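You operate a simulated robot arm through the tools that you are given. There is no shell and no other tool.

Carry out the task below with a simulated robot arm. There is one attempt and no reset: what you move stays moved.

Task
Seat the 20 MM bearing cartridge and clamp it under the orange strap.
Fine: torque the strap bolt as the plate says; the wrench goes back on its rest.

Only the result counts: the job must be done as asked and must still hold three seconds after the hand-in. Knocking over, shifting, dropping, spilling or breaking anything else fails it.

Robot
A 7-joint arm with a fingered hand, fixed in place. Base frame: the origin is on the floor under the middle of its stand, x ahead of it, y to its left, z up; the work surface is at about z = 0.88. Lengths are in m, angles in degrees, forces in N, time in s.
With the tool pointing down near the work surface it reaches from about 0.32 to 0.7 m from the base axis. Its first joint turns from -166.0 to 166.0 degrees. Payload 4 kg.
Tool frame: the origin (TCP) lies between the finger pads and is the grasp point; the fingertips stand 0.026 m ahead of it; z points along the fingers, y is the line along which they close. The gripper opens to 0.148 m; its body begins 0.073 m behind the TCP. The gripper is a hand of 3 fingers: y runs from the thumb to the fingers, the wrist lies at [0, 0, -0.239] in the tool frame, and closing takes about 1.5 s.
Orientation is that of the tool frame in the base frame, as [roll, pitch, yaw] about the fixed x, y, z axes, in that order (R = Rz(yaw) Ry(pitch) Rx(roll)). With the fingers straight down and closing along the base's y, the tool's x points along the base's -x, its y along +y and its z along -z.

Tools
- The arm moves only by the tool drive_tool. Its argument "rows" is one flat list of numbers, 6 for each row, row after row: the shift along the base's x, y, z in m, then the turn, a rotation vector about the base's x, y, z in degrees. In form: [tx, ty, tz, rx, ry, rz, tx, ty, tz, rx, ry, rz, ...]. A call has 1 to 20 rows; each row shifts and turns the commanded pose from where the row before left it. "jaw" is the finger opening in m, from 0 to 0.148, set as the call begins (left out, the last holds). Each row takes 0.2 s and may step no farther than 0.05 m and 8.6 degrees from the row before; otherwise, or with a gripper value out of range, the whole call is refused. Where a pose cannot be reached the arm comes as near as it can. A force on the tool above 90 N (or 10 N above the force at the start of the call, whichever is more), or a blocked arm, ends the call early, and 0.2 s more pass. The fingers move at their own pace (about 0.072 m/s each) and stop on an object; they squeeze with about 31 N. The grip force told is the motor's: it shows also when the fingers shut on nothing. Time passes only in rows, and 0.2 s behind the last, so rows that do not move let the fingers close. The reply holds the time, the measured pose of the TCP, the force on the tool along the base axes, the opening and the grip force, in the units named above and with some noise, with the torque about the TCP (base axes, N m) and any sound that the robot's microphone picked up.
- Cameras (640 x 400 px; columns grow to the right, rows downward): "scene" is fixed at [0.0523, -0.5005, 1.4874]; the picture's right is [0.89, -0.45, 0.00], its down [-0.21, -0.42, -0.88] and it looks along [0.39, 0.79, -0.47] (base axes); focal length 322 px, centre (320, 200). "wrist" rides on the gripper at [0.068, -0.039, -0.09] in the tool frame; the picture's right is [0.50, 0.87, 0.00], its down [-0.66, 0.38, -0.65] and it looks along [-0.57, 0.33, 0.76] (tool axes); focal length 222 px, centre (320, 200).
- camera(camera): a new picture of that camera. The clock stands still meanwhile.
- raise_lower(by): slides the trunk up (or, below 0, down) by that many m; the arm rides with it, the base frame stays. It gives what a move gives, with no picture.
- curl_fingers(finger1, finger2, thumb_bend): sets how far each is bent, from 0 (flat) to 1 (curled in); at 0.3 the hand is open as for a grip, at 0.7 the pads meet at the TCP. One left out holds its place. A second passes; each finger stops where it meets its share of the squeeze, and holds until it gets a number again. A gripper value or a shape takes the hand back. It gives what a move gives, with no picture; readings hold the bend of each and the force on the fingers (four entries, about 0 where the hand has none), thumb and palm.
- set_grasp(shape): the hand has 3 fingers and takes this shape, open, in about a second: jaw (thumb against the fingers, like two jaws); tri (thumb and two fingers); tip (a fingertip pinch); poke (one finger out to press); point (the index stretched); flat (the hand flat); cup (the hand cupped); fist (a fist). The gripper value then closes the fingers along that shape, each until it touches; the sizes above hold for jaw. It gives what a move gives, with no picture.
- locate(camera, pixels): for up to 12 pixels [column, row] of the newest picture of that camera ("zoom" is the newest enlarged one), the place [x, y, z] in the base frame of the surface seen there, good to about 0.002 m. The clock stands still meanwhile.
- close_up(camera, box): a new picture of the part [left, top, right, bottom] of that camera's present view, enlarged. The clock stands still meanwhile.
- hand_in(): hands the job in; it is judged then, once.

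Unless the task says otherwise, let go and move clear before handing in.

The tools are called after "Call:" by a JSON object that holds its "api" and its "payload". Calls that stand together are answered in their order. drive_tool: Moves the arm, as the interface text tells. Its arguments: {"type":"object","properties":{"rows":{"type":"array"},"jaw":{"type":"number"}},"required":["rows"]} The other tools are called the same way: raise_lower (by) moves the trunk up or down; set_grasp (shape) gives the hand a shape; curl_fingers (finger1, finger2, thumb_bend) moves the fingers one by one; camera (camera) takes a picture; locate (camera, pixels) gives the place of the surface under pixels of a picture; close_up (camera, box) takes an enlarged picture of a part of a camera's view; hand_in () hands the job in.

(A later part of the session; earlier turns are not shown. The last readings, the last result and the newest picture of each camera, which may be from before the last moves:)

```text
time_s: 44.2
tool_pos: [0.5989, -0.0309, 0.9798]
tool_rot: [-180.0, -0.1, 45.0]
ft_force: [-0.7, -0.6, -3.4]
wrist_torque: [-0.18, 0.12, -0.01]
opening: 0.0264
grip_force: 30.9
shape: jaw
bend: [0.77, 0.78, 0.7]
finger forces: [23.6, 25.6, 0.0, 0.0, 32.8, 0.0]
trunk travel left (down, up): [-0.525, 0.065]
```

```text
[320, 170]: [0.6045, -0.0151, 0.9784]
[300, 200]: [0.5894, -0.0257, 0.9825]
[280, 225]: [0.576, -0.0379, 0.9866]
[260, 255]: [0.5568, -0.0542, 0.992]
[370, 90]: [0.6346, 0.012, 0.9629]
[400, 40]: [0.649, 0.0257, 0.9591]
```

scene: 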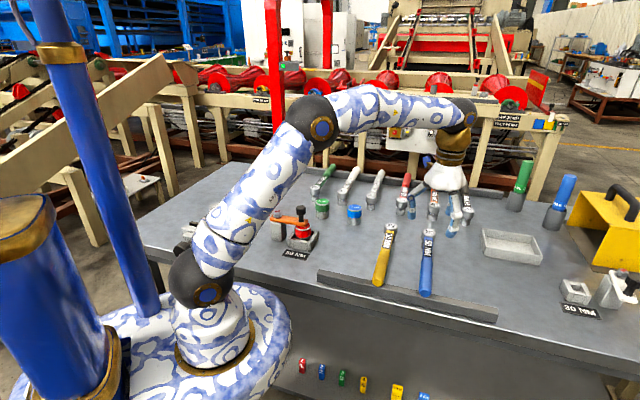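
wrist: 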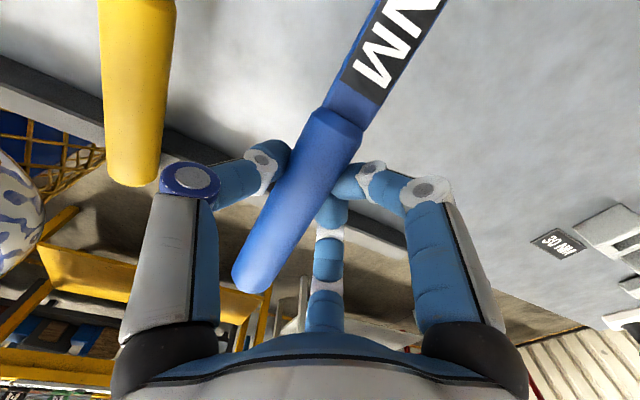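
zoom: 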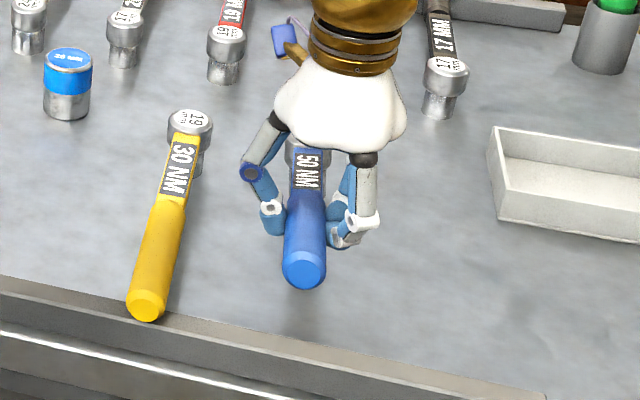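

The wrench droops about 12° head-down. I'll lift a bit more to see whether it is still leaning on the bench or holding at that tilt.

Call:
{"api": "drive_tool", "payload": {"rows": [0, 0, 0.015, 0, 0, 0, 0, 0, 0.02, 0, 0, 0, 0, 0, 0, 0, 0, 0, 0, 0, 0, 0, 0, 0]}}

Call:
{"api": "camera", "payload": {"camera": "wrist"}}

Call:
{"api": "close_up", "payload": {"camera": "scene", "box": [385, 190, 475, 310]}}

Call:
{"api": "locate", "payload": {"camera": "wrist", "pixels": [[320, 170], [300, 200], [280, 225], [260, 255], [370, 90], [400, 40]]}}

```text
time_s: 45.2
tool_pos: [0.5981, -0.0311, 1.0152]
tool_rot: [180.0, 0.1, 45.0]
ft_force: [0.5, -0.2, -4.4]
wrist_torque: [-0.13, 0.11, -0.01]
opening: 0.0265
grip_force: 31.3
shape: jaw
bend: [0.77, 0.78, 0.7]
finger forces: [25.4, 27.8, 0.0, 0.1, 32.8, 0.1]
trunk travel left (down, up): [-0.525, 0.065]
```

```text
taken
```

wrist: 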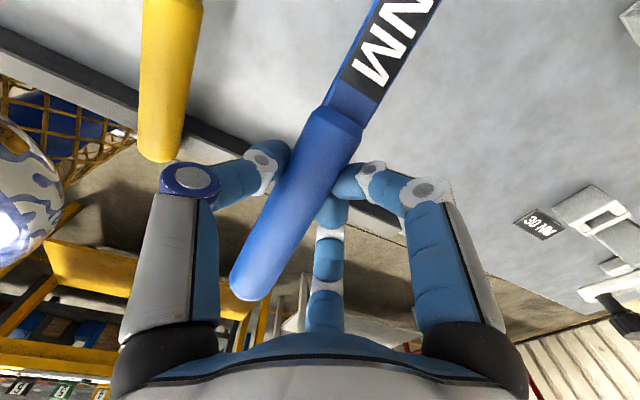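

```text
3.33 times, centred on (430, 250) of scene
```

zoom: 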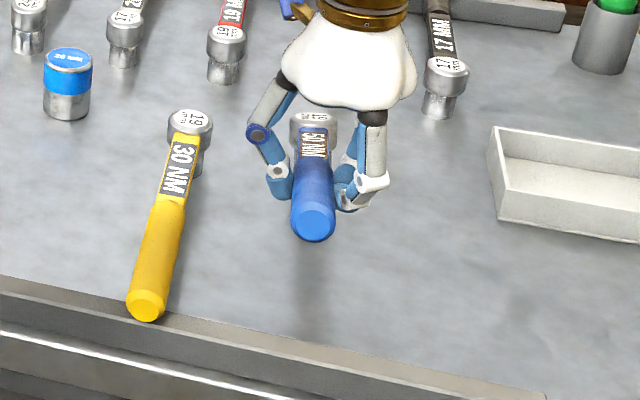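

```text
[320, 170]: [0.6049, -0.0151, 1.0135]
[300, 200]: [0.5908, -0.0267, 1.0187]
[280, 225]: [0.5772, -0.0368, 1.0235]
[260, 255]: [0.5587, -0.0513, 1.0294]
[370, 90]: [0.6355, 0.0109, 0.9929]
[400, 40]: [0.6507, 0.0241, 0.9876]
```

The tilt crept to 15°, so this grip point is too far from the centre of mass (torque puts it ~4.5 cm nearer the head). I'll set the wrench back on its rest and regrip nearer its balance point.

Call:
{"api": "drive_tool", "payload": {"rows": [0, 0, -0.02, 0, 0, 0, 0, 0, -0.015, 0, 0, 0, 0, 0, -0.015, 0, 0, 0, 0, 0, -0.012, 0, 0, 0, 0, 0, -0.01, 0, 0, 0, 0, 0, 0, 0, 0, 0]}}

Call:
{"api": "camera", "payload": {"camera": "wrist"}}

Call:
{"api": "locate", "payload": {"camera": "wrist", "pixels": [[320, 170], [300, 200], [280, 225], [260, 255], [370, 90], [400, 40]]}}

```text
time_s: 46.6
tool_pos: [0.5977, -0.0303, 0.9433]
tool_rot: [-180.0, 0.0, 45.1]
ft_force: [-0.5, -0.6, -1.7]
wrist_torque: [0.05, -0.08, -0.03]
opening: 0.0263
grip_force: 31.1
shape: jaw
bend: [0.78, 0.78, 0.7]
finger forces: [30.3, 29.0, 0.0, 0.1, 33.2, 0.0]
trunk travel left (down, up): [-0.525, 0.065]
```

```text
taken
```

wrist: 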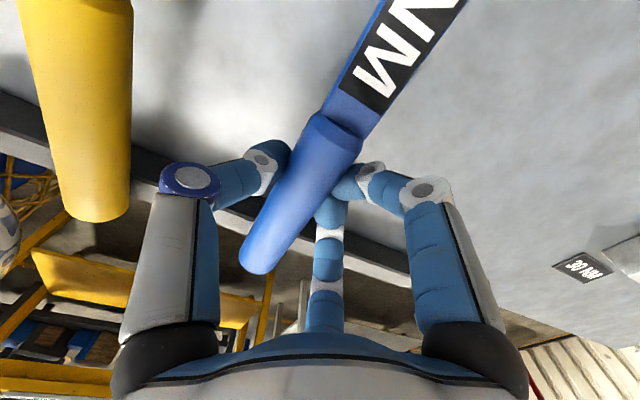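

```text
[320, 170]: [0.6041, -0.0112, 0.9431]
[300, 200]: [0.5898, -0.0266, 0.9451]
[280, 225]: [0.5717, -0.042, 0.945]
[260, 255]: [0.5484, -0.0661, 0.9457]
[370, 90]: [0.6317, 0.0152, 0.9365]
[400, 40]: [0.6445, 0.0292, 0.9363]
```

The wrench is nearly level on its rest again. I'll lower the last 3 mm, open, slide 3 cm toward the head (slightly behind the balance point), and regrip.

Call:
{"api": "drive_tool", "payload": {"rows": [0, 0, -0.003, 0, 0, 0, 0, 0, 0, 0, 0, 0]}}

Call:
{"api": "drive_tool", "payload": {"rows": [0, 0, 0, 0, 0, 0, 0, 0, 0, 0, 0, 0, 0, 0, 0, 0, 0, 0, 0, 0, 0, 0, 0, 0, 0, 0, 0, 0, 0, 0], "jaw": 0.07}}

Call:
{"api": "drive_tool", "payload": {"rows": [0.01, 0.0104, 0, 0, 0, 0, 0.01, 0.0104, 0, 0, 0, 0, 0, 0, 0, 0, 0, 0]}}

Call:
{"api": "camera", "payload": {"camera": "wrist"}}

Call:
{"api": "locate", "payload": {"camera": "wrist", "pixels": [[310, 205], [295, 222], [280, 242], [255, 275], [345, 150], [375, 105], [420, 40], [330, 180]]}}

```text
time_s: 47.2
tool_pos: [0.5974, -0.0315, 0.9395]
tool_rot: [-180.0, 0.0, 45.0]
ft_force: [0.3, 0.0, -2.1]
wrist_torque: [0.11, -0.1, -0.06]
opening: 0.026
grip_force: 30.5
shape: jaw
bend: [0.78, 0.78, 0.7]
finger forces: [30.6, 29.3, 0.1, 0.0, 33.2, 0.0]
trunk travel left (down, up): [-0.525, 0.065]
```

```text
time_s: 48.4
tool_pos: [0.597, -0.0311, 0.9403]
tool_rot: [180.0, 0.0, 44.9]
ft_force: [-0.4, -0.9, 0.0]
wrist_torque: [0.0, 0.03, -0.01]
opening: 0.0693
grip_force: 0.1
shape: jaw
bend: [0.38, 0.38, 0.7]
finger forces: [0.1, 0.0, 0.0, 0.0, 0.0, 0.1]
trunk travel left (down, up): [-0.525, 0.065]
```

```text
time_s: 49.2
tool_pos: [0.6168, -0.0103, 0.9404]
tool_rot: [-180.0, 0.0, 45.0]
ft_force: [-1.3, 0.4, 0.0]
wrist_torque: [0.04, 0.0, -0.01]
opening: 0.0696
grip_force: 0.0
shape: jaw
bend: [0.38, 0.38, 0.7]
finger forces: [0.1, 0.1, 0.0, 0.0, 0.1, 0.0]
trunk travel left (down, up): [-0.525, 0.065]
```

```text
taken
```

wrist: 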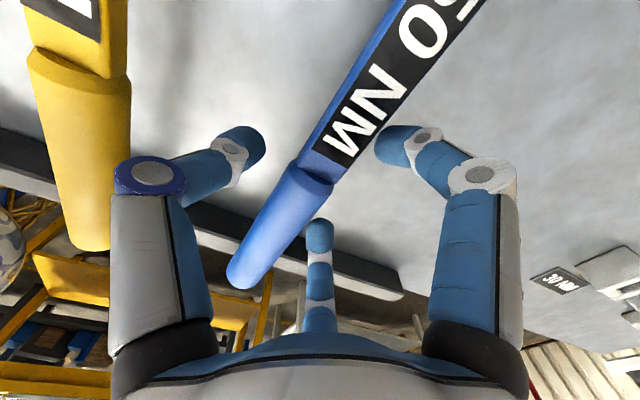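

```text
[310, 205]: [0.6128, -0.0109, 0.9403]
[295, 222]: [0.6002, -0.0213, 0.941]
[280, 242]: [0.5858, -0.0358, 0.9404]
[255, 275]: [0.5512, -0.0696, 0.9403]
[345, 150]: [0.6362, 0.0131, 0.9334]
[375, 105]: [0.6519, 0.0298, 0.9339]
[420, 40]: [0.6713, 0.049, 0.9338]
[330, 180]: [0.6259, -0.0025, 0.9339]
```

The wrench is level again (axis n≈−0.440); I'll shift 3–4 mm sideways so the bar is at the hand's natural centre, then close.

Call:
{"api": "drive_tool", "payload": {"rows": [0.0028, -0.0028, 0, 0, 0, 0, 0, 0, 0, 0, 0, 0]}}

Call:
{"api": "drive_tool", "payload": {"rows": [0, 0, 0, 0, 0, 0, 0, 0, 0, 0, 0, 0, 0, 0, 0, 0, 0, 0, 0, 0, 0, 0, 0, 0, 0, 0, 0, 0, 0, 0, 0, 0, 0, 0, 0, 0], "jaw": 0.005}}

Call:
{"api": "camera", "payload": {"camera": "wrist"}}

Call:
{"api": "locate", "payload": {"camera": "wrist", "pixels": [[310, 205], [295, 222], [280, 242], [255, 275], [345, 150], [375, 105], [420, 40], [330, 180]]}}

```text
time_s: 49.8
tool_pos: [0.6197, -0.013, 0.9402]
tool_rot: [-180.0, 0.0, 45.1]
ft_force: [0.0, -0.2, -0.5]
wrist_torque: [-0.02, 0.02, 0.02]
opening: 0.0694
grip_force: 0.1
shape: jaw
bend: [0.38, 0.38, 0.7]
finger forces: [0.0, 0.1, 0.0, 0.0, 0.1, 0.0]
trunk travel left (down, up): [-0.525, 0.065]
```

```text
time_s: 51.2
tool_pos: [0.6206, -0.0132, 0.9399]
tool_rot: [-180.0, 0.0, 45.1]
ft_force: [-0.5, 1.0, 0.2]
wrist_torque: [0.01, 0.0, 0.1]
opening: 0.027
grip_force: 31.0
shape: jaw
bend: [0.76, 0.78, 0.7]
finger forces: [24.9, 17.7, 0.0, 0.1, 32.0, 0.1]
trunk travel left (down, up): [-0.525, 0.065]
```

```text
taken
```

wrist: 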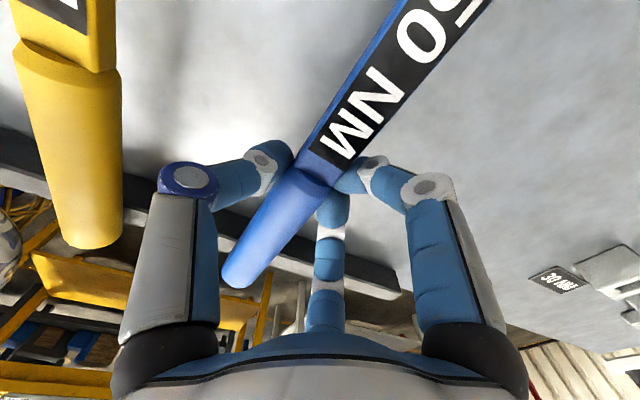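

```text
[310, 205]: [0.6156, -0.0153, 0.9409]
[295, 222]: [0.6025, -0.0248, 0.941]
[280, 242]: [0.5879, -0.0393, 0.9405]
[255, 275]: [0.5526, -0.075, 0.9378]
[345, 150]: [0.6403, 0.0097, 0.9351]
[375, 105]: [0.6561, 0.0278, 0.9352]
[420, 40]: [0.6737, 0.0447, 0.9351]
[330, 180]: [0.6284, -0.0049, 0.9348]
```

Good grip again (25/18/32 N). I'll lift 5 cm and check the tilt.

Call:
{"api": "drive_tool", "payload": {"rows": [0, 0, 0.01, 0, 0, 0, 0, 0, 0.02, 0, 0, 0, 0, 0, 0.02, 0, 0, 0, 0, 0, 0, 0, 0, 0]}}

Call:
{"api": "camera", "payload": {"camera": "wrist"}}

Call:
{"api": "locate", "payload": {"camera": "wrist", "pixels": [[310, 205], [295, 222], [280, 242], [255, 275], [345, 150], [375, 105], [420, 40], [330, 180]]}}

Call:
{"api": "close_up", "payload": {"camera": "scene", "box": [385, 190, 475, 310]}}

```text
time_s: 52.2
tool_pos: [0.6216, -0.0122, 0.99]
tool_rot: [-180.0, 0.0, 44.9]
ft_force: [0.9, -0.3, -3.1]
wrist_torque: [-0.09, 0.07, 0.02]
opening: 0.0267
grip_force: 30.8
shape: jaw
bend: [0.76, 0.78, 0.7]
finger forces: [25.4, 20.5, 0.0, 0.1, 31.8, 0.1]
trunk travel left (down, up): [-0.525, 0.065]
```

```text
taken
```

wrist: 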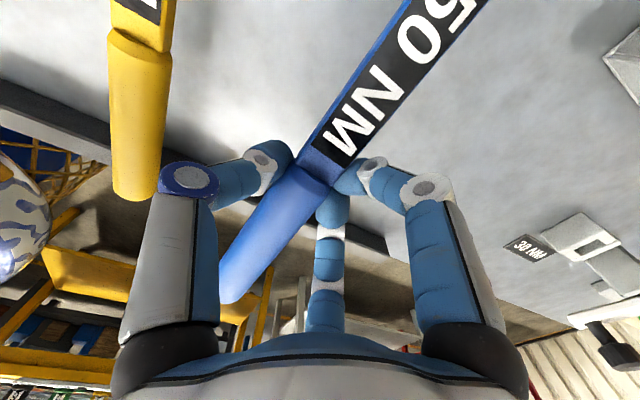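

```text
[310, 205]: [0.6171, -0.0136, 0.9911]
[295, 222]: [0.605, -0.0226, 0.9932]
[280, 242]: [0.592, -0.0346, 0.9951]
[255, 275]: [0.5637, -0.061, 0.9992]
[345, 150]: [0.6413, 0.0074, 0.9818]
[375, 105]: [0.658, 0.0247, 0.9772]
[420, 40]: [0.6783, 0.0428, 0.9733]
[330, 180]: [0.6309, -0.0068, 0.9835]
```

```text
3.33 times, centred on (430, 250) of scene
```

zoom: 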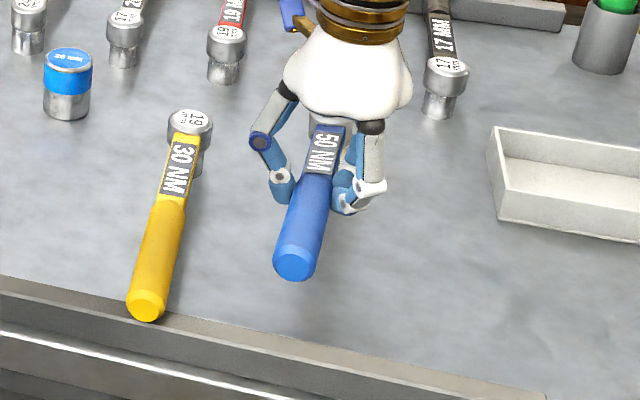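

Tilt is now about 7°. I'll wait a second and measure again to see whether it creeps.

Call:
{"api": "drive_tool", "payload": {"rows": [0, 0, 0.01, 0, 0, 0, 0, 0, 0, 0, 0, 0, 0, 0, 0, 0, 0, 0, 0, 0, 0, 0, 0, 0, 0, 0, 0, 0, 0, 0]}}

Call:
{"api": "camera", "payload": {"camera": "wrist"}}

Call:
{"api": "locate", "payload": {"camera": "wrist", "pixels": [[310, 205], [295, 222], [280, 242], [255, 275], [345, 150], [375, 105], [420, 40], [330, 180], [345, 150], [375, 105], [420, 40], [330, 180]]}}

```text
time_s: 53.4
tool_pos: [0.6206, -0.0138, 0.9997]
tool_rot: [180.0, 0.1, 45.1]
ft_force: [-0.5, -0.4, -4.3]
wrist_torque: [-0.07, 0.09, 0.0]
opening: 0.0269
grip_force: 30.8
shape: jaw
bend: [0.76, 0.78, 0.7]
finger forces: [25.4, 20.7, 0.0, 0.1, 31.9, 0.0]
trunk travel left (down, up): [-0.525, 0.065]
```

```text
taken
```

wrist: 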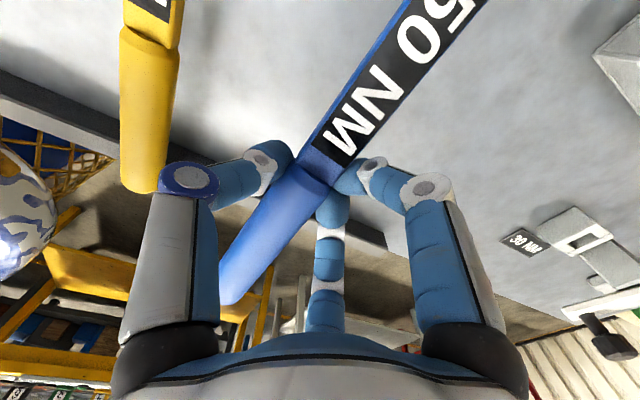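

```text
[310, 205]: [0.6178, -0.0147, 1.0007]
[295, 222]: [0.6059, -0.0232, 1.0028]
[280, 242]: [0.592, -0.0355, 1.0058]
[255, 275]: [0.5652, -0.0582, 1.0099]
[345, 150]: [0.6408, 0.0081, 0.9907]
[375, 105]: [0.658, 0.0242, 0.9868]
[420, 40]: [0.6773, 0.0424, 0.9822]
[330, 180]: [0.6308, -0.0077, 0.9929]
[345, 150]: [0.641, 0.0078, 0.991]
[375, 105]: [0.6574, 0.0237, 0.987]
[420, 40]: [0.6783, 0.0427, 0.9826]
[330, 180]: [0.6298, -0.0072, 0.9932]
```

The droop is steady at ~8°, which I can trim out later. I'll lift and carry the wrench toward the bolt while turning it counter-clockwise (in two calls), starting with the first part.

Call:
{"api": "drive_tool", "payload": {"rows": [0, 0, 0.03, 0, 0, 0, 0, 0, 0.03, 0, 0, 0, 0, 0, 0.03, 0, 0, 0, 0, 0, 0.03, 0, 0, 0, -0.01, 0.0133, 0, 0, 0, 5, -0.01, 0.0133, 0, 0, 0, 7, -0.01, 0.0133, 0, 0, 0, 7, -0.01, 0.0133, 0, 0, 0, 7, -0.01, 0.0133, 0, 0, 0, 7, -0.01, 0.0133, 0, 0, 0, 7, -0.01, 0.0133, 0, 0, 0, 7, -0.01, 0.0133, 0, 0, 0, 7, -0.01, 0.0133, 0, 0, 0, 7, -0.01, 0.0133, 0, 0, 0, 7, -0.01, 0.0133, 0, 0, 0, 7, -0.01, 0.0133, 0, 0, 0, 7, -0.01, 0.0133, 0, 0, 0, 7, -0.01, 0.0133, 0, 0, 0, 5]}}

Call:
{"api": "camera", "payload": {"camera": "scene"}}

Call:
{"api": "camera", "payload": {"camera": "wrist"}}

```text
time_s: 57.2
tool_pos: [0.4806, 0.1721, 1.1188]
tool_rot: [-180.0, -0.1, 139.1]
ft_force: [-0.1, 0.0, -4.5]
wrist_torque: [-0.06, -0.09, -0.03]
opening: 0.0265
grip_force: 30.5
shape: jaw
bend: [0.76, 0.78, 0.7]
finger forces: [27.1, 22.0, 0.1, 0.0, 31.7, 0.1]
trunk travel left (down, up): [-0.525, 0.065]
```

```text
taken
```

scene: 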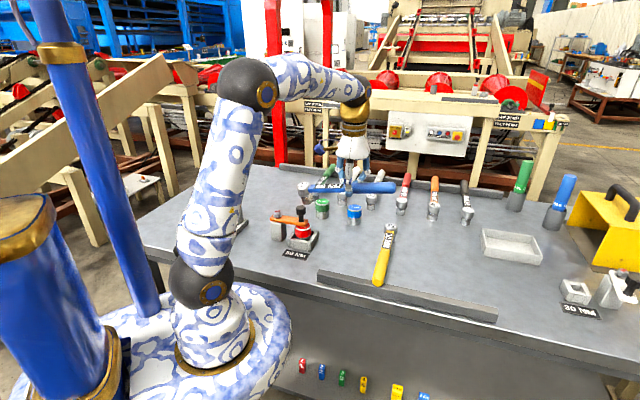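

```text
taken
```

wrist: 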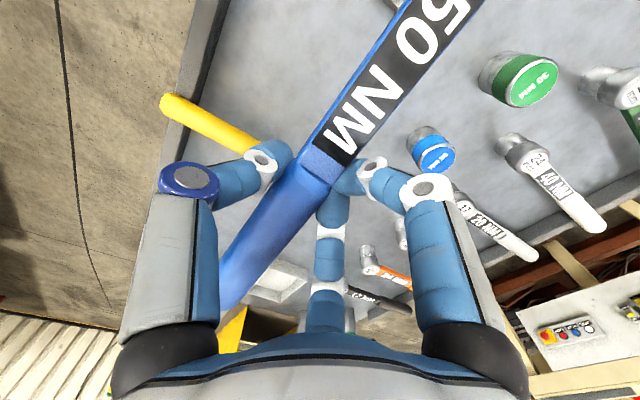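

The wrench is held well (scene, around (350,185)). I'll zoom in to check its tilt and head position.

Call:
{"api": "close_up", "payload": {"camera": "scene", "box": [295, 140, 405, 220]}}

Call:
{"api": "locate", "payload": {"camera": "zoom", "pixels": [[115, 260], [100, 275], [250, 275], [300, 275], [450, 275], [560, 275], [140, 285]]}}

```text
5.00 times, centred on (350, 180) of scene
```

zoom: 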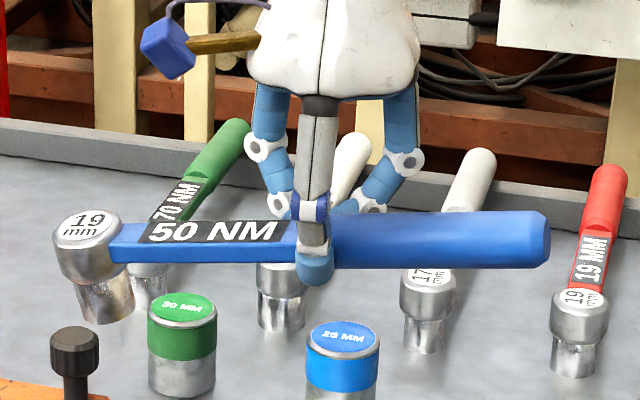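

```text
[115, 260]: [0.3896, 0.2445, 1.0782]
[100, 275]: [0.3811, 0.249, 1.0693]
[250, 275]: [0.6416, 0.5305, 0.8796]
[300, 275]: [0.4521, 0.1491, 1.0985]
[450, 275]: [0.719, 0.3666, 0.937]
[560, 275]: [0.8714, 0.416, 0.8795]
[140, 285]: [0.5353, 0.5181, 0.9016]
```

The wrench and its head (85,222) are in clear view; the head droops. I'll locate points along its top to quantify the tilt and the head position relative to the hand.

Call:
{"api": "locate", "payload": {"camera": "zoom", "pixels": [[85, 220], [75, 222], [97, 222], [130, 232], [170, 231], [220, 230], [280, 228], [350, 222], [420, 218], [480, 216], [530, 216], [105, 305]]}}

Call:
{"api": "locate", "payload": {"camera": "wrist", "pixels": [[320, 165], [345, 140], [370, 105], [395, 70], [420, 35], [290, 195], [270, 215], [245, 245], [230, 265]]}}

```text
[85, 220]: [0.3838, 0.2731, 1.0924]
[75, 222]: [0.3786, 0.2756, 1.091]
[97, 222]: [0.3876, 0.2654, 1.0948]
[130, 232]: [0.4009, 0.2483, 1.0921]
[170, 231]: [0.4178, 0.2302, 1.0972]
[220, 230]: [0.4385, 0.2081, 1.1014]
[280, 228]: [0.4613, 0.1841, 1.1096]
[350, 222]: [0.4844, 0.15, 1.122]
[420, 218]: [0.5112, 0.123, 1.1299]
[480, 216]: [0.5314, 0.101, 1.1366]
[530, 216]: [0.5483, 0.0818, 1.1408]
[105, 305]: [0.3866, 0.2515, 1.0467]
```

```text
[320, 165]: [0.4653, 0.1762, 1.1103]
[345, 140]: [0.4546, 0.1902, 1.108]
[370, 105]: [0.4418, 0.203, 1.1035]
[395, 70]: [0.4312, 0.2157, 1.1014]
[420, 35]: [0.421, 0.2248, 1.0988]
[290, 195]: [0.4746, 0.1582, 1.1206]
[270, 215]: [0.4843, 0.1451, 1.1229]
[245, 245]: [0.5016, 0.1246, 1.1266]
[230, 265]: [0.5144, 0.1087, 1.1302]
```

The droop is 11.3°, the handle lies 6° clockwise of the hand's x-axis and the head is 0.14 m from the TCP. Before moving to the bolt I'll check the height of the grey block near (232,215) that lies by the intended hand position.

Call:
{"api": "close_up", "payload": {"camera": "scene", "box": [215, 190, 275, 250]}}

Call:
{"api": "locate", "payload": {"camera": "zoom", "pixels": [[210, 180], [200, 190], [240, 220], [260, 280], [230, 200], [270, 330], [200, 260], [215, 230]]}}

```text
6.67 times, centred on (245, 220) of scene
```

zoom: 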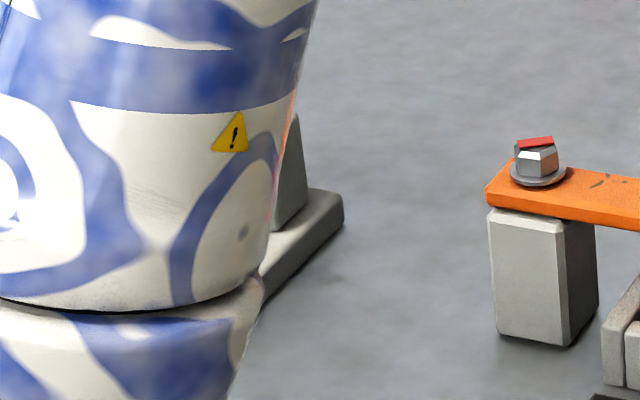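

```text
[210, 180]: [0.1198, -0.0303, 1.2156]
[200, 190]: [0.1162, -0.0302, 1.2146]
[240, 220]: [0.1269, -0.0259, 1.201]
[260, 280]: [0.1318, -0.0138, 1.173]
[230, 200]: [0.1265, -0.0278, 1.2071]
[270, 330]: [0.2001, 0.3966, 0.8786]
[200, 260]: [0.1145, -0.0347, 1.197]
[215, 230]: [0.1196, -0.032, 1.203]
```

I'll locate the visible part of that block at (292,150) and (330,200) in this zoom.

Call:
{"api": "locate", "payload": {"camera": "zoom", "pixels": [[295, 125], [292, 150], [290, 200], [330, 200], [310, 230], [290, 260], [340, 205], [300, 180]]}}

Call:
{"api": "locate", "payload": {"camera": "wrist", "pixels": [[505, 75], [440, 145]]}}

```text
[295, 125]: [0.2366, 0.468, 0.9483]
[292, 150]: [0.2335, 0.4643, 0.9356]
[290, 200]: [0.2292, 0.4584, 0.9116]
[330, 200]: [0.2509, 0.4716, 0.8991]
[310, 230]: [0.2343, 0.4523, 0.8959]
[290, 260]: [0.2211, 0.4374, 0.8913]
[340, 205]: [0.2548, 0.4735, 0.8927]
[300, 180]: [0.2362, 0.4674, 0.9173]
```

```text
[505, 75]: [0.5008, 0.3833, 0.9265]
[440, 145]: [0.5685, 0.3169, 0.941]
```

The block tops out near z 0.95, well below the hand's working height. I'll continue turning the wrench +170° while moving to hover with the socket above the bolt.

Call:
{"api": "drive_tool", "payload": {"rows": [-0.01078, 0.01316, 0.01, 0, 0, 7.727, -0.01078, 0.01316, 0.01, 0, 0, 7.727, -0.01078, 0.01316, 0, 0, 0, 7.727, -0.01078, 0.01316, 0, 0, 0, 7.727, -0.01078, 0.01316, 0, 0, 0, 7.727, -0.01078, 0.01316, 0, 0, 0, 7.727, -0.01078, 0.01316, 0, 0, 0, 7.727, -0.01078, 0.01316, 0, 0, 0, 7.727, -0.01078, 0.01316, 0, 0, 0, 7.727, -0.01078, 0.01316, 0, 0, 0, 7.727, -0.01078, 0.01316, 0, 0, 0, 7.727]}}

Call:
{"api": "camera", "payload": {"camera": "scene"}}

```text
time_s: 59.6
tool_pos: [0.362, 0.319, 1.1405]
tool_rot: [180.0, 0.0, -135.9]
ft_force: [0.6, 0.2, -5.2]
wrist_torque: [0.13, -0.04, 0.0]
opening: 0.0265
grip_force: 31.2
shape: jaw
bend: [0.76, 0.78, 0.7]
finger forces: [27.8, 23.3, 0.1, 0.1, 31.9, 0.0]
trunk travel left (down, up): [-0.525, 0.065]
```

```text
taken
```

scene: 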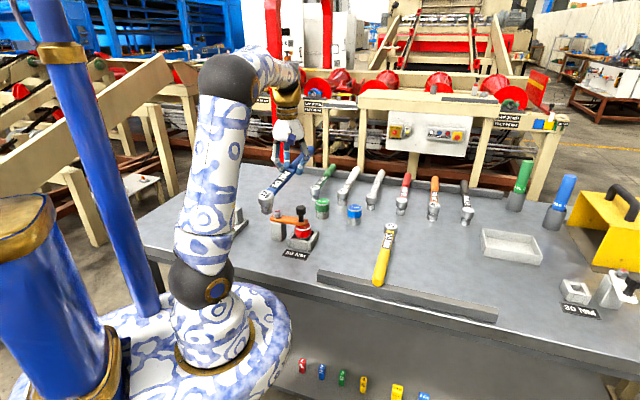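

Halfway round, the wrench is steady (scene around (285,180)). I'll complete the remaining turn.

Call:
{"api": "drive_tool", "payload": {"rows": [-0.01078, 0.01316, 0, 0, 0, 7.727, -0.01078, 0.01316, 0, 0, 0, 7.727, -0.01078, 0.01316, 0, 0, 0, 7.727, -0.01078, 0.01316, 0, 0, 0, 7.727, -0.01078, 0.01316, 0, 0, 0, 7.727, -0.01078, 0.01316, 0, 0, 0, 7.727, -0.01078, 0.01316, 0, 0, 0, 7.727, -0.01078, 0.01316, 0, 0, 0, 7.727, -0.01078, 0.01316, 0, 0, 0, 7.727, -0.01078, 0.01316, 0, 0, 0, 7.727, -0.01078, 0.01316, 0, 0, 0, 7.727, 0, 0, 0, 0, 0, 0]}}

Call:
{"api": "camera", "payload": {"camera": "wrist"}}

Call:
{"api": "close_up", "payload": {"camera": "scene", "box": [220, 120, 330, 250]}}

```text
time_s: 62.2
tool_pos: [0.2408, 0.4639, 1.1387]
tool_rot: [179.9, 0.0, -50.9]
ft_force: [0.1, -0.3, -4.7]
wrist_torque: [0.06, 0.07, -0.01]
opening: 0.0266
grip_force: 31.3
shape: jaw
bend: [0.76, 0.78, 0.7]
finger forces: [28.3, 24.2, 0.0, 0.1, 32.0, 0.0]
trunk travel left (down, up): [-0.525, 0.065]
```

```text
taken
```

wrist: 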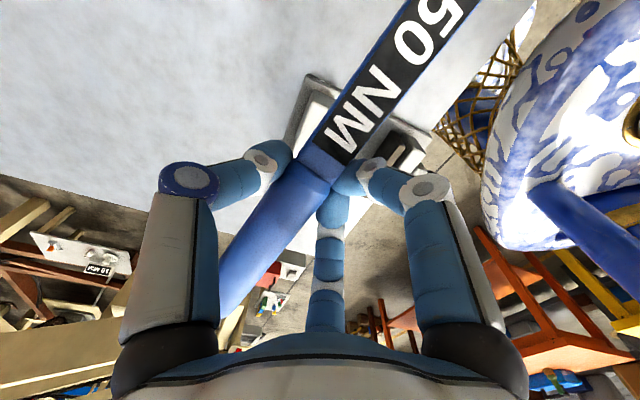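

```text
3.08 times, centred on (275, 185) of scene
```

zoom: 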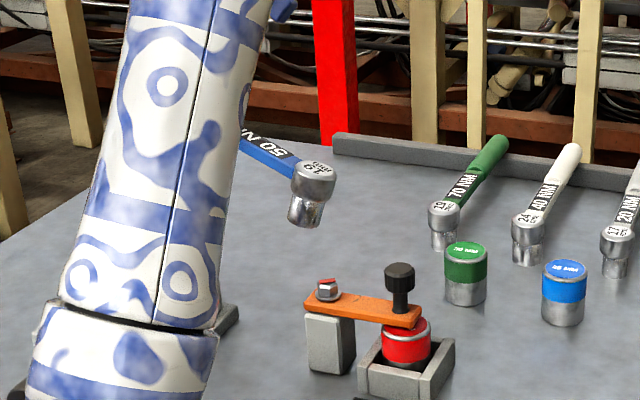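

The head is visible at (313,180) in the zoom with the bolt below-right. I'll measure the head, neck tilt and the bolt in this view.

Call:
{"api": "close_up", "payload": {"camera": "scene", "box": [250, 155, 310, 225]}}

Call:
{"api": "locate", "payload": {"camera": "wrist", "pixels": [[320, 165], [345, 140], [370, 105], [395, 70], [420, 35], [290, 195], [270, 215], [245, 245], [230, 265]]}}

```text
5.71 times, centred on (280, 190) of scene
```

zoom: 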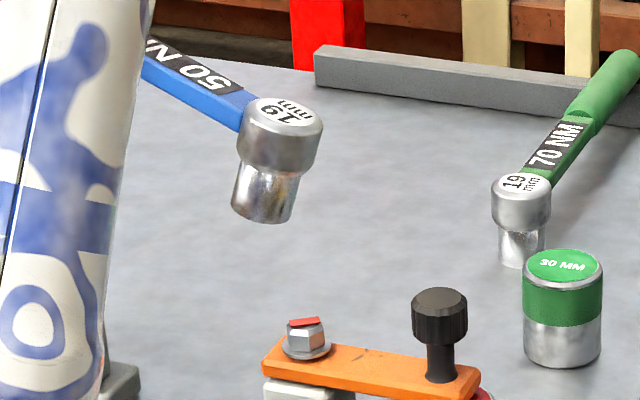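

```text
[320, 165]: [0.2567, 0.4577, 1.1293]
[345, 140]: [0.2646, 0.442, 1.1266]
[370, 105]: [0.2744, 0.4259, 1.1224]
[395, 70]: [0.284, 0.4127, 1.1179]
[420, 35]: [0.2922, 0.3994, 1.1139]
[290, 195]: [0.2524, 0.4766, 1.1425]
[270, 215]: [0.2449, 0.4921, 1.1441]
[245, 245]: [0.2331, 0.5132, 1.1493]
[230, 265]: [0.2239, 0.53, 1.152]
```

I'll locate the head top, neck top, socket and bolt in this scene zoom.

Call:
{"api": "locate", "payload": {"camera": "zoom", "pixels": [[288, 112], [270, 108], [305, 115], [235, 93], [200, 78], [170, 63], [262, 200], [270, 160], [304, 322], [305, 338], [305, 352], [440, 300]]}}

Call:
{"api": "locate", "payload": {"camera": "zoom", "pixels": [[288, 112], [270, 108], [305, 115], [235, 93], [200, 78], [170, 63], [262, 200], [270, 160], [304, 322], [305, 338], [305, 352], [440, 300]]}}

```text
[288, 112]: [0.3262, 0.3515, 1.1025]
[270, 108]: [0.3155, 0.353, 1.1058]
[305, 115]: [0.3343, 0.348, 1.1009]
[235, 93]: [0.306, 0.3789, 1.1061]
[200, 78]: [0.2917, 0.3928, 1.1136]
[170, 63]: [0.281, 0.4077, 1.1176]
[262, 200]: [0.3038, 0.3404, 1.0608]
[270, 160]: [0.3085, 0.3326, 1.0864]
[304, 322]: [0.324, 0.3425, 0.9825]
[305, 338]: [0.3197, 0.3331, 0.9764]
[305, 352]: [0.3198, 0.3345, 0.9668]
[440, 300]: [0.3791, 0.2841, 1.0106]
```

```text
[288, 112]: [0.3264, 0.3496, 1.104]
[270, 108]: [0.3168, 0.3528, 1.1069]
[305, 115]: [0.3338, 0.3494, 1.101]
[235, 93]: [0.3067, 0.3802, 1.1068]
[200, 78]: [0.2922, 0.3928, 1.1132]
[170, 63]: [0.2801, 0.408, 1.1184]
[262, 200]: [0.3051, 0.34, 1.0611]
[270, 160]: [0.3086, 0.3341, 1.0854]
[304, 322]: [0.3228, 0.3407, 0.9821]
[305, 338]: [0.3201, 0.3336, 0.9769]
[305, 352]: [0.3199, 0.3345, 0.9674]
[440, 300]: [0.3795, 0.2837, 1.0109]
```

The droop is now ~14°. I'll tilt the hand by 14.5° about the axis across the handle to level the wrench, then re-measure head versus bolt.

Call:
{"api": "drive_tool", "payload": {"rows": [0, 0, 0, -5.94, -4.16, 0, 0, 0, 0, -5.94, -4.16, 0, 0, 0, 0, 0, 0, 0]}}

Call:
{"api": "close_up", "payload": {"camera": "scene", "box": [250, 155, 310, 225]}}

Call:
{"api": "locate", "payload": {"camera": "zoom", "pixels": [[288, 92], [270, 92], [305, 92], [235, 80], [200, 70], [170, 60], [280, 180], [280, 140], [304, 322], [305, 338], [305, 352], [440, 300]]}}

Call:
{"api": "camera", "payload": {"camera": "wrist"}}

```text
time_s: 63.0
tool_pos: [0.2418, 0.4631, 1.1398]
tool_rot: [179.0, -14.5, -50.9]
ft_force: [0.1, 0.1, -3.8]
wrist_torque: [0.11, 0.13, 0.01]
opening: 0.0267
grip_force: 31.4
shape: jaw
bend: [0.76, 0.78, 0.7]
finger forces: [28.6, 24.6, 0.0, 0.0, 32.1, 0.0]
trunk travel left (down, up): [-0.525, 0.065]
```

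```text
5.71 times, centred on (280, 190) of scene
```

zoom: 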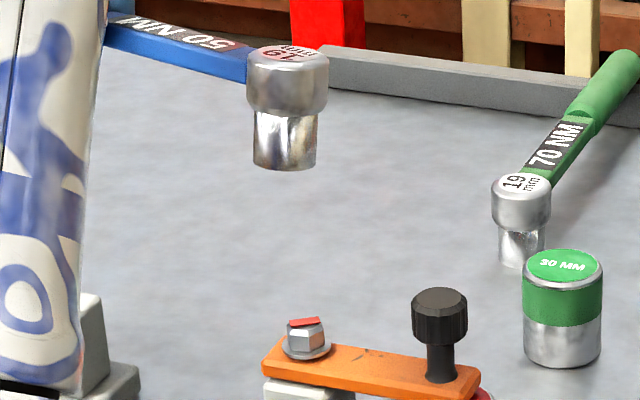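

```text
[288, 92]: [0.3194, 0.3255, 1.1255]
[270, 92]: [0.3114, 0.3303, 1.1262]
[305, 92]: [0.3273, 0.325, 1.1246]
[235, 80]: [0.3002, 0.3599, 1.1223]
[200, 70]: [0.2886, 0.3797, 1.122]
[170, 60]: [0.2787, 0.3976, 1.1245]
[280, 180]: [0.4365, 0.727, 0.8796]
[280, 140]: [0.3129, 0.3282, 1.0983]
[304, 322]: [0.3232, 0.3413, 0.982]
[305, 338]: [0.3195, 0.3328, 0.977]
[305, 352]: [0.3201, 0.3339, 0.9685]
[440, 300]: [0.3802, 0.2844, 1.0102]
```

```text
taken
```

wrist: 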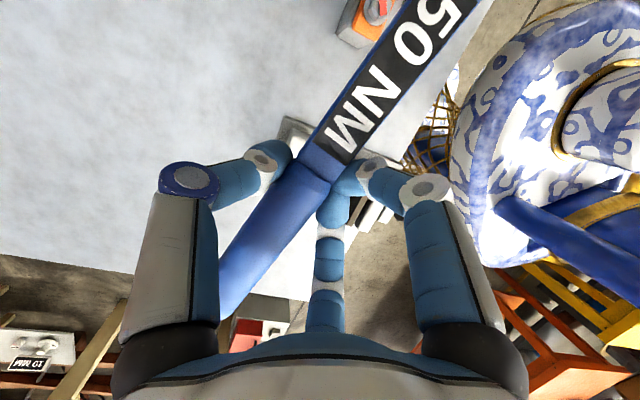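

The wrench now looks level. I'll locate the head's top disc (around (288,60)) and bolt again to compute the alignment error.

Call:
{"api": "locate", "payload": {"camera": "zoom", "pixels": [[288, 60], [270, 58], [306, 60], [288, 52], [288, 68], [288, 100], [285, 130], [285, 160], [260, 130], [310, 130]]}}

Call:
{"api": "close_up", "payload": {"camera": "scene", "box": [262, 160, 292, 190]}}

Call:
{"api": "locate", "payload": {"camera": "wrist", "pixels": [[320, 165], [345, 140], [370, 105], [395, 70], [420, 35], [375, 10], [360, 25]]}}

```text
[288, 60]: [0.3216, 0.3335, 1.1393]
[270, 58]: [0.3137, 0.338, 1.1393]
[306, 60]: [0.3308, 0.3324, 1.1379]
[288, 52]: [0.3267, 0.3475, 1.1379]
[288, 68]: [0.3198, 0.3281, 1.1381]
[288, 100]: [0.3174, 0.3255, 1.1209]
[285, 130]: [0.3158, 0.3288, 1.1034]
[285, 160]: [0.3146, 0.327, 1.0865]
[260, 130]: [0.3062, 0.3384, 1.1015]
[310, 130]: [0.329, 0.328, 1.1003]
```

```text
13.33 times, centred on (277, 175) of scene
```

zoom: 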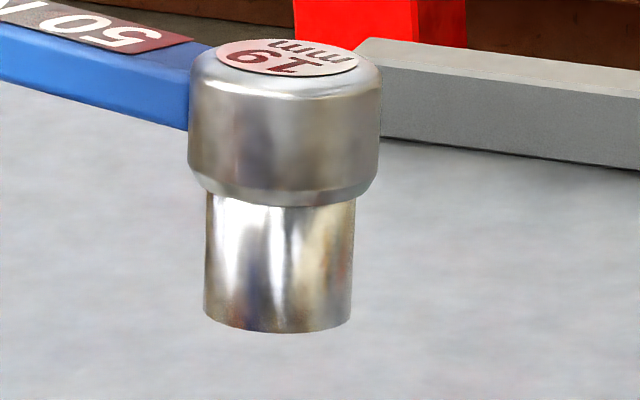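

```text
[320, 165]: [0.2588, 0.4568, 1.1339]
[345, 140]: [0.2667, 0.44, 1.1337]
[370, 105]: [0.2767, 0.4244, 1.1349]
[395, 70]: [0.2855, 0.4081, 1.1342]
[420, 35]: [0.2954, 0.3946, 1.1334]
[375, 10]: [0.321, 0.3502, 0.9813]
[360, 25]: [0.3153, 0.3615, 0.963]
```

The neck is level (z 1.134 along its length). I'll locate label-disc edges and socket sides in the sharper zoom for the head's centre.

Call:
{"api": "locate", "payload": {"camera": "zoom", "pixels": [[220, 60], [356, 62], [288, 42], [288, 74], [288, 58], [280, 270], [282, 120], [280, 310], [250, 58], [325, 60], [283, 150], [280, 230]]}}

Call:
{"api": "locate", "payload": {"camera": "zoom", "pixels": [[220, 60], [356, 62], [288, 42], [288, 74], [288, 58], [280, 270], [282, 120], [280, 310], [250, 58], [325, 60], [283, 150], [280, 230]]}}

```text
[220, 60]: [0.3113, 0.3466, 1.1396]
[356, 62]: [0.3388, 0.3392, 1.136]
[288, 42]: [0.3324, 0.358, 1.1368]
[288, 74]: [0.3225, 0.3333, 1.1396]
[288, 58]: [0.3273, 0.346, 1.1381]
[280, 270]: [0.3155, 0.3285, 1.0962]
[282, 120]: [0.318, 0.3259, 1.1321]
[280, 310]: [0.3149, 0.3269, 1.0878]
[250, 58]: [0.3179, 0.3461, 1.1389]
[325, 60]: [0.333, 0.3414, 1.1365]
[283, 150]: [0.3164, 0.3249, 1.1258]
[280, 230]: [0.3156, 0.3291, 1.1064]
```

```text
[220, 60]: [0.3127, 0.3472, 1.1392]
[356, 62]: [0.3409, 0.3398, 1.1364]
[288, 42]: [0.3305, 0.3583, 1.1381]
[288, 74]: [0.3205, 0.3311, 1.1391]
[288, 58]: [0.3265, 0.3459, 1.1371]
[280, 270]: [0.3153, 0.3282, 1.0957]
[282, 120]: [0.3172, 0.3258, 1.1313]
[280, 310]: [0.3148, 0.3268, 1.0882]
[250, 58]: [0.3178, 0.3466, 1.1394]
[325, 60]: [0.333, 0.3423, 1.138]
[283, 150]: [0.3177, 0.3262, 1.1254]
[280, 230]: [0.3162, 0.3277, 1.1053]
```

Fitting the axis, the head's top centre is (0.3263,0.3446) but the socket leans ~7° (bottom shifted to −x), so a roll correction is needed. First I'll zoom on the bolt for its exact centre.

Call:
{"api": "close_up", "payload": {"camera": "scene", "box": [262, 200, 292, 230]}}

Call:
{"api": "locate", "payload": {"camera": "zoom", "pixels": [[325, 230], [300, 225], [350, 225], [322, 222], [322, 240], [335, 270], [300, 270], [270, 290], [385, 285], [330, 302], [360, 260], [322, 232]]}}

```text
13.33 times, centred on (277, 215) of scene
```

zoom: 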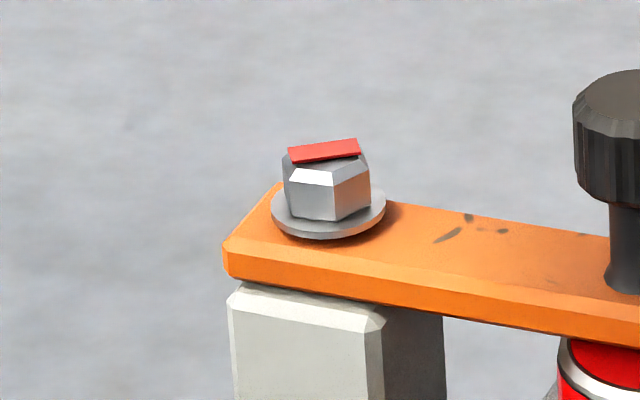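

```text
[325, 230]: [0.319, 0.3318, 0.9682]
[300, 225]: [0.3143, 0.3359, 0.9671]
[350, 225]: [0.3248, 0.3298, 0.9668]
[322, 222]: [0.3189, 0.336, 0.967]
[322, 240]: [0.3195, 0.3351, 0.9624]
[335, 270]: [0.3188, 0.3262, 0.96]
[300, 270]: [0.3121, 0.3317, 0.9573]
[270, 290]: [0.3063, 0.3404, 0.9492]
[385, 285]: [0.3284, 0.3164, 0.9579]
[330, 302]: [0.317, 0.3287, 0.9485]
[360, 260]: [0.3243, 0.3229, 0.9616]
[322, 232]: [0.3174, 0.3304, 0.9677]
```

Bolt centre estimates cluster near (0.323,0.342). I'll look at the bolt in the wrist view too, as the second angle constrains the depth direction.

Call:
{"api": "close_up", "payload": {"camera": "wrist", "box": [310, 0, 430, 70]}}

Call:
{"api": "locate", "payload": {"camera": "zoom", "pixels": [[355, 40], [340, 50], [330, 30], [370, 60], [320, 80], [300, 50], [360, 20], [390, 30]]}}

```text
5.33 times, centred on (370, 35) of wrist
```

zoom: 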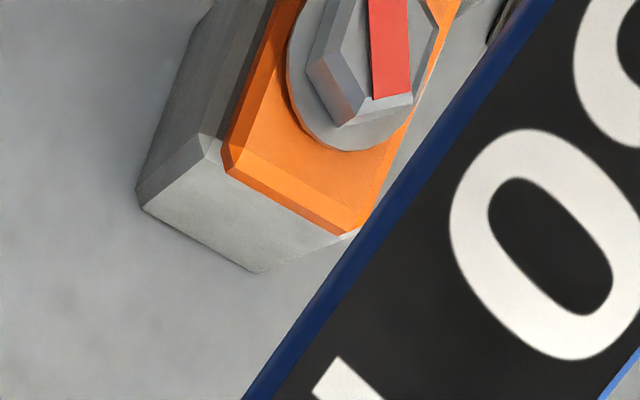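

```text
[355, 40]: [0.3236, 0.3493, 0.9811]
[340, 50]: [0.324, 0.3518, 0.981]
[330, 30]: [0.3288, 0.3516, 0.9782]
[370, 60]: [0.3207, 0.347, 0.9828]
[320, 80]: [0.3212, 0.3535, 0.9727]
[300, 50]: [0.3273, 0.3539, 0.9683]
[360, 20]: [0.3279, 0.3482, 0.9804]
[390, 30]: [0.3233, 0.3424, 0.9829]
```

Bolt centre is about (0.3232,0.343), so after levelling I need to shift the head by roughly (−3,−2) mm. I'll apply the roll correction with the shift and lower to ~1.5 cm above the bolt.

Call:
{"api": "drive_tool", "payload": {"rows": [-0.003, -0.0018, 0, 1.7, -6.7, 0, 0, 0, -0.03, 0, 0, 0, 0, 0, -0.03, 0, 0, 0, 0, 0, -0.02, 0, 0, 0, 0, 0, 0, 0, 0, 0]}}

Call:
{"api": "close_up", "payload": {"camera": "scene", "box": [258, 180, 298, 230]}}

Call:
{"api": "camera", "payload": {"camera": "wrist"}}

```text
time_s: 64.2
tool_pos: [0.2409, 0.4626, 1.0595]
tool_rot: [-174.5, -17.4, -52.6]
ft_force: [1.2, -0.6, -4.7]
wrist_torque: [0.07, 0.1, 0.01]
opening: 0.0266
grip_force: 31.4
shape: jaw
bend: [0.76, 0.78, 0.7]
finger forces: [29.1, 25.4, 0.0, 0.0, 31.9, 0.0]
trunk travel left (down, up): [-0.525, 0.065]
```

```text
8.00 times, centred on (278, 205) of scene
```

zoom: 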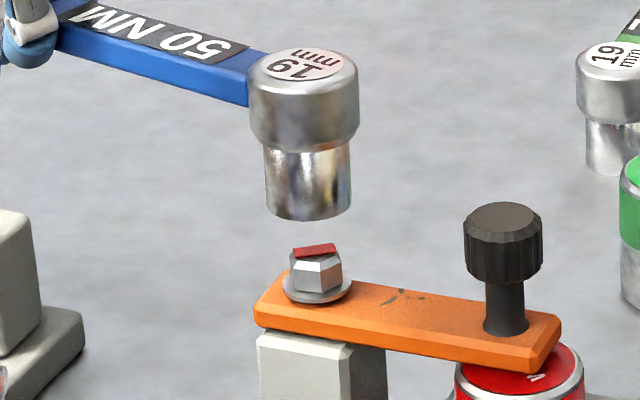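

```text
taken
```

wrist: 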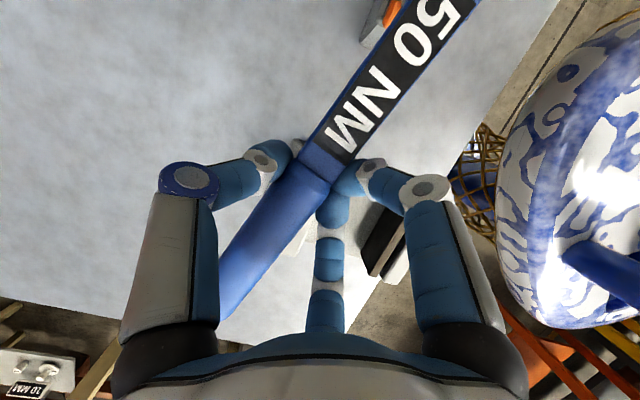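

The socket is now vertical (head col 303, socket col 308) and near the bolt (col 316). I'll locate socket and bolt surfaces at the same zoom for the remaining offset.

Call:
{"api": "locate", "payload": {"camera": "zoom", "pixels": [[308, 190], [308, 205], [308, 170], [303, 115], [303, 130], [303, 100], [316, 262], [316, 275], [316, 285], [314, 250], [317, 296], [305, 64]]}}

Call:
{"api": "locate", "payload": {"camera": "zoom", "pixels": [[308, 190], [308, 205], [308, 170], [303, 115], [303, 130], [303, 100], [316, 262], [316, 275], [316, 285], [314, 250], [317, 296], [305, 64]]}}

Call:
{"api": "locate", "payload": {"camera": "zoom", "pixels": [[265, 64], [343, 64], [305, 50], [305, 78], [120, 25], [160, 35], [200, 45], [230, 55], [270, 190], [346, 190], [290, 285], [345, 285]]}}

```text
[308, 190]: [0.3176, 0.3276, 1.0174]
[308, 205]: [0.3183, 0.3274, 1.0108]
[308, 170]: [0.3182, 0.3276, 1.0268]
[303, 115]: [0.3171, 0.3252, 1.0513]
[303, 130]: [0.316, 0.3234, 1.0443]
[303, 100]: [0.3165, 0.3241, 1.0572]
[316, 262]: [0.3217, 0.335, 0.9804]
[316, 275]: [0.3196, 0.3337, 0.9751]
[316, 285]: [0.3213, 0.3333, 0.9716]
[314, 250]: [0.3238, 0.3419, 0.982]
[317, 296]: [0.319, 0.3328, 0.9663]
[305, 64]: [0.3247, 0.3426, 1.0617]
```

```text
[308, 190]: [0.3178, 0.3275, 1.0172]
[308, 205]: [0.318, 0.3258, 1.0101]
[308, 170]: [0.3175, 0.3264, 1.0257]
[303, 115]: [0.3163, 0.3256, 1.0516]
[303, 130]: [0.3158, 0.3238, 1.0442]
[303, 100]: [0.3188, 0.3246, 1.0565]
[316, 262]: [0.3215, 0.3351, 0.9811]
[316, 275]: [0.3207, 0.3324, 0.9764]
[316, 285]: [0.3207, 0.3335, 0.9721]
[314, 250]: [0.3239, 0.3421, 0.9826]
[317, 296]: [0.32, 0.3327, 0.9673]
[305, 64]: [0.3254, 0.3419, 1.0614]
```

```text
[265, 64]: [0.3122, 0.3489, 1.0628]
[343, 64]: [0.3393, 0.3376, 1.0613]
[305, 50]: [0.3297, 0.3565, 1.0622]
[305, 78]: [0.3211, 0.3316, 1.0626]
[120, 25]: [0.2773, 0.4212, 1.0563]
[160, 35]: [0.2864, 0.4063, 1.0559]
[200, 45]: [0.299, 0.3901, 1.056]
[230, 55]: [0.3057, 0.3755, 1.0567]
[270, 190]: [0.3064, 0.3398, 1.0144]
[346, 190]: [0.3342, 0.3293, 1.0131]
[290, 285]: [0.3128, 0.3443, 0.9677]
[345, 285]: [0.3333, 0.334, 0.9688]
```

Head is level and within ~1 mm of the bolt axis. I'll nudge (+0.7,−0.4) mm and lower toward contact in small steps.

Call:
{"api": "drive_tool", "payload": {"rows": [0.0007, -0.0004, -0.008, 0, 0, 0, 0, 0, -0.008, 0, 0, 0, 0, 0, -0.003, 0, 0, 0]}}

Call:
{"api": "close_up", "payload": {"camera": "scene", "box": [258, 180, 298, 230]}}

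```text
time_s: 65.0
tool_pos: [0.2423, 0.4608, 1.0392]
tool_rot: [-174.5, -17.3, -52.7]
ft_force: [0.0, -1.3, -3.7]
wrist_torque: [0.05, 0.12, 0.02]
opening: 0.0266
grip_force: 31.4
shape: jaw
bend: [0.76, 0.78, 0.7]
finger forces: [29.0, 25.4, 0.0, 0.0, 31.9, 0.0]
trunk travel left (down, up): [-0.525, 0.065]
```

```text
8.00 times, centred on (278, 205) of scene
```

zoom: 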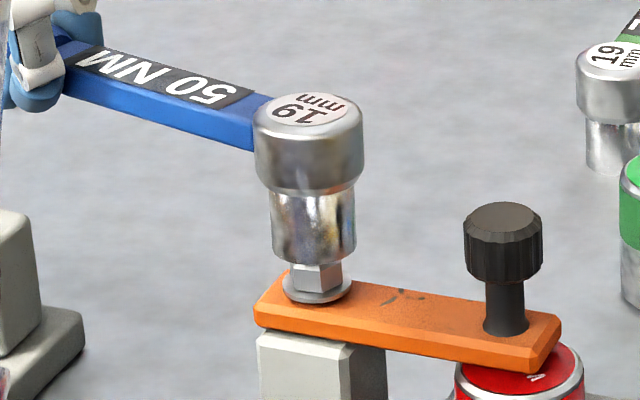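

The socket bottom is now at the bolt top, well aligned. I'll continue down in 2–3 mm steps watching force.

Call:
{"api": "drive_tool", "payload": {"rows": [0.0003, -0.0002, -0.003, 0, 0, 0, 0, 0, -0.003, 0, 0, 0]}}

```text
time_s: 65.6
tool_pos: [0.2411, 0.462, 1.0351]
tool_rot: [-174.5, -17.3, -52.7]
ft_force: [-0.3, 0.0, -3.9]
wrist_torque: [0.09, 0.12, 0.01]
opening: 0.0266
grip_force: 31.0
shape: jaw
bend: [0.76, 0.78, 0.7]
finger forces: [29.1, 25.3, 0.0, 0.0, 31.9, 0.0]
trunk travel left (down, up): [-0.525, 0.065]
```

Call:
{"api": "drive_tool", "payload": {"rows": [0, 0, -0.003, 0, 0, 0, 0, 0, 0, 0, 0, 0]}}

Call:
{"api": "close_up", "payload": {"camera": "scene", "box": [258, 180, 298, 230]}}

```text
time_s: 66.2
tool_pos: [0.2412, 0.4624, 1.0314]
tool_rot: [-174.5, -17.3, -52.6]
ft_force: [-0.3, -0.6, -4.4]
wrist_torque: [0.11, 0.1, -0.02]
opening: 0.0265
grip_force: 30.2
shape: jaw
bend: [0.76, 0.78, 0.7]
finger forces: [29.1, 25.3, 0.1, 0.0, 31.9, 0.0]
trunk travel left (down, up): [-0.525, 0.065]
```

```text
8.00 times, centred on (278, 205) of scene
```

zoom: 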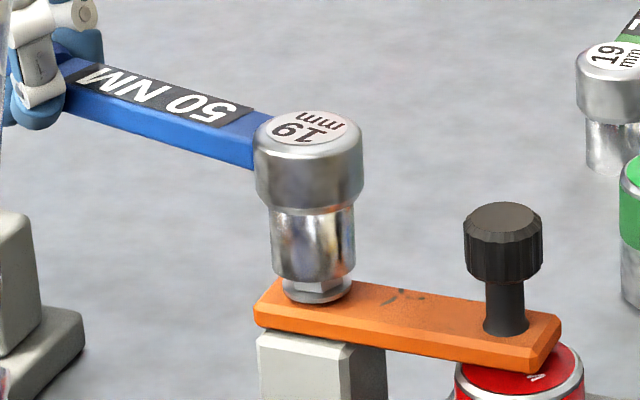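

The socket is sliding over the hex with no resistance. I'll lower a few more millimetres until it seats on the washer.

Call:
{"api": "drive_tool", "payload": {"rows": [0, 0, -0.003, 0, 0, 0, 0, 0, 0, 0, 0, 0]}}

Call:
{"api": "drive_tool", "payload": {"rows": [0, 0, -0.002, 0, 0, 0, 0, 0, 0, 0, 0, 0]}}

Call:
{"api": "close_up", "payload": {"camera": "scene", "box": [258, 180, 298, 230]}}

```text
time_s: 66.8
tool_pos: [0.2403, 0.4624, 1.0294]
tool_rot: [-174.5, -17.3, -52.5]
ft_force: [-0.4, -0.1, -4.0]
wrist_torque: [0.11, 0.07, -0.03]
opening: 0.0266
grip_force: 30.7
shape: jaw
bend: [0.76, 0.78, 0.7]
finger forces: [29.1, 25.5, 0.0, 0.0, 31.8, 0.1]
trunk travel left (down, up): [-0.525, 0.065]
```

```text
time_s: 67.4
tool_pos: [0.2413, 0.4611, 1.0268]
tool_rot: [-174.6, -17.3, -52.6]
ft_force: [-1.2, 0.0, -3.0]
wrist_torque: [0.08, 0.09, 0.03]
opening: 0.0266
grip_force: 31.1
shape: jaw
bend: [0.76, 0.78, 0.7]
finger forces: [29.1, 25.4, 0.1, 0.0, 32.0, 0.0]
trunk travel left (down, up): [-0.525, 0.065]
```

```text
8.00 times, centred on (278, 205) of scene
```

zoom: 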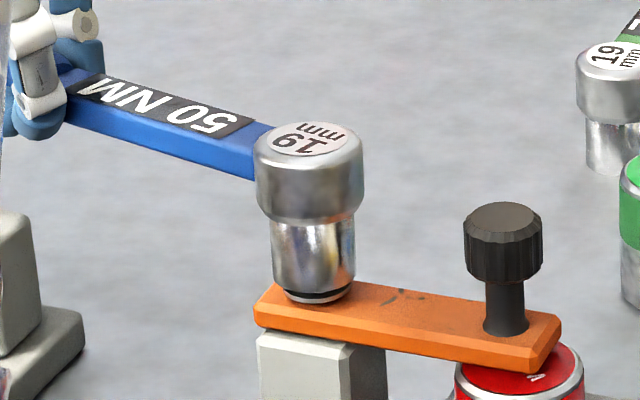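

The socket is almost on the washer. One or two more millimetres to feel contact.

Call:
{"api": "drive_tool", "payload": {"rows": [0, 0, -0.002, 0, 0, 0, 0, 0, 0, 0, 0, 0]}}

```text
time_s: 68.0
tool_pos: [0.2397, 0.4621, 1.0245]
tool_rot: [-174.6, -17.2, -52.5]
ft_force: [-0.3, -0.5, -3.8]
wrist_torque: [0.08, 0.11, -0.02]
opening: 0.0266
grip_force: 31.3
shape: jaw
bend: [0.76, 0.78, 0.7]
finger forces: [29.1, 25.5, 0.0, 0.0, 31.8, 0.1]
trunk travel left (down, up): [-0.525, 0.065]
```

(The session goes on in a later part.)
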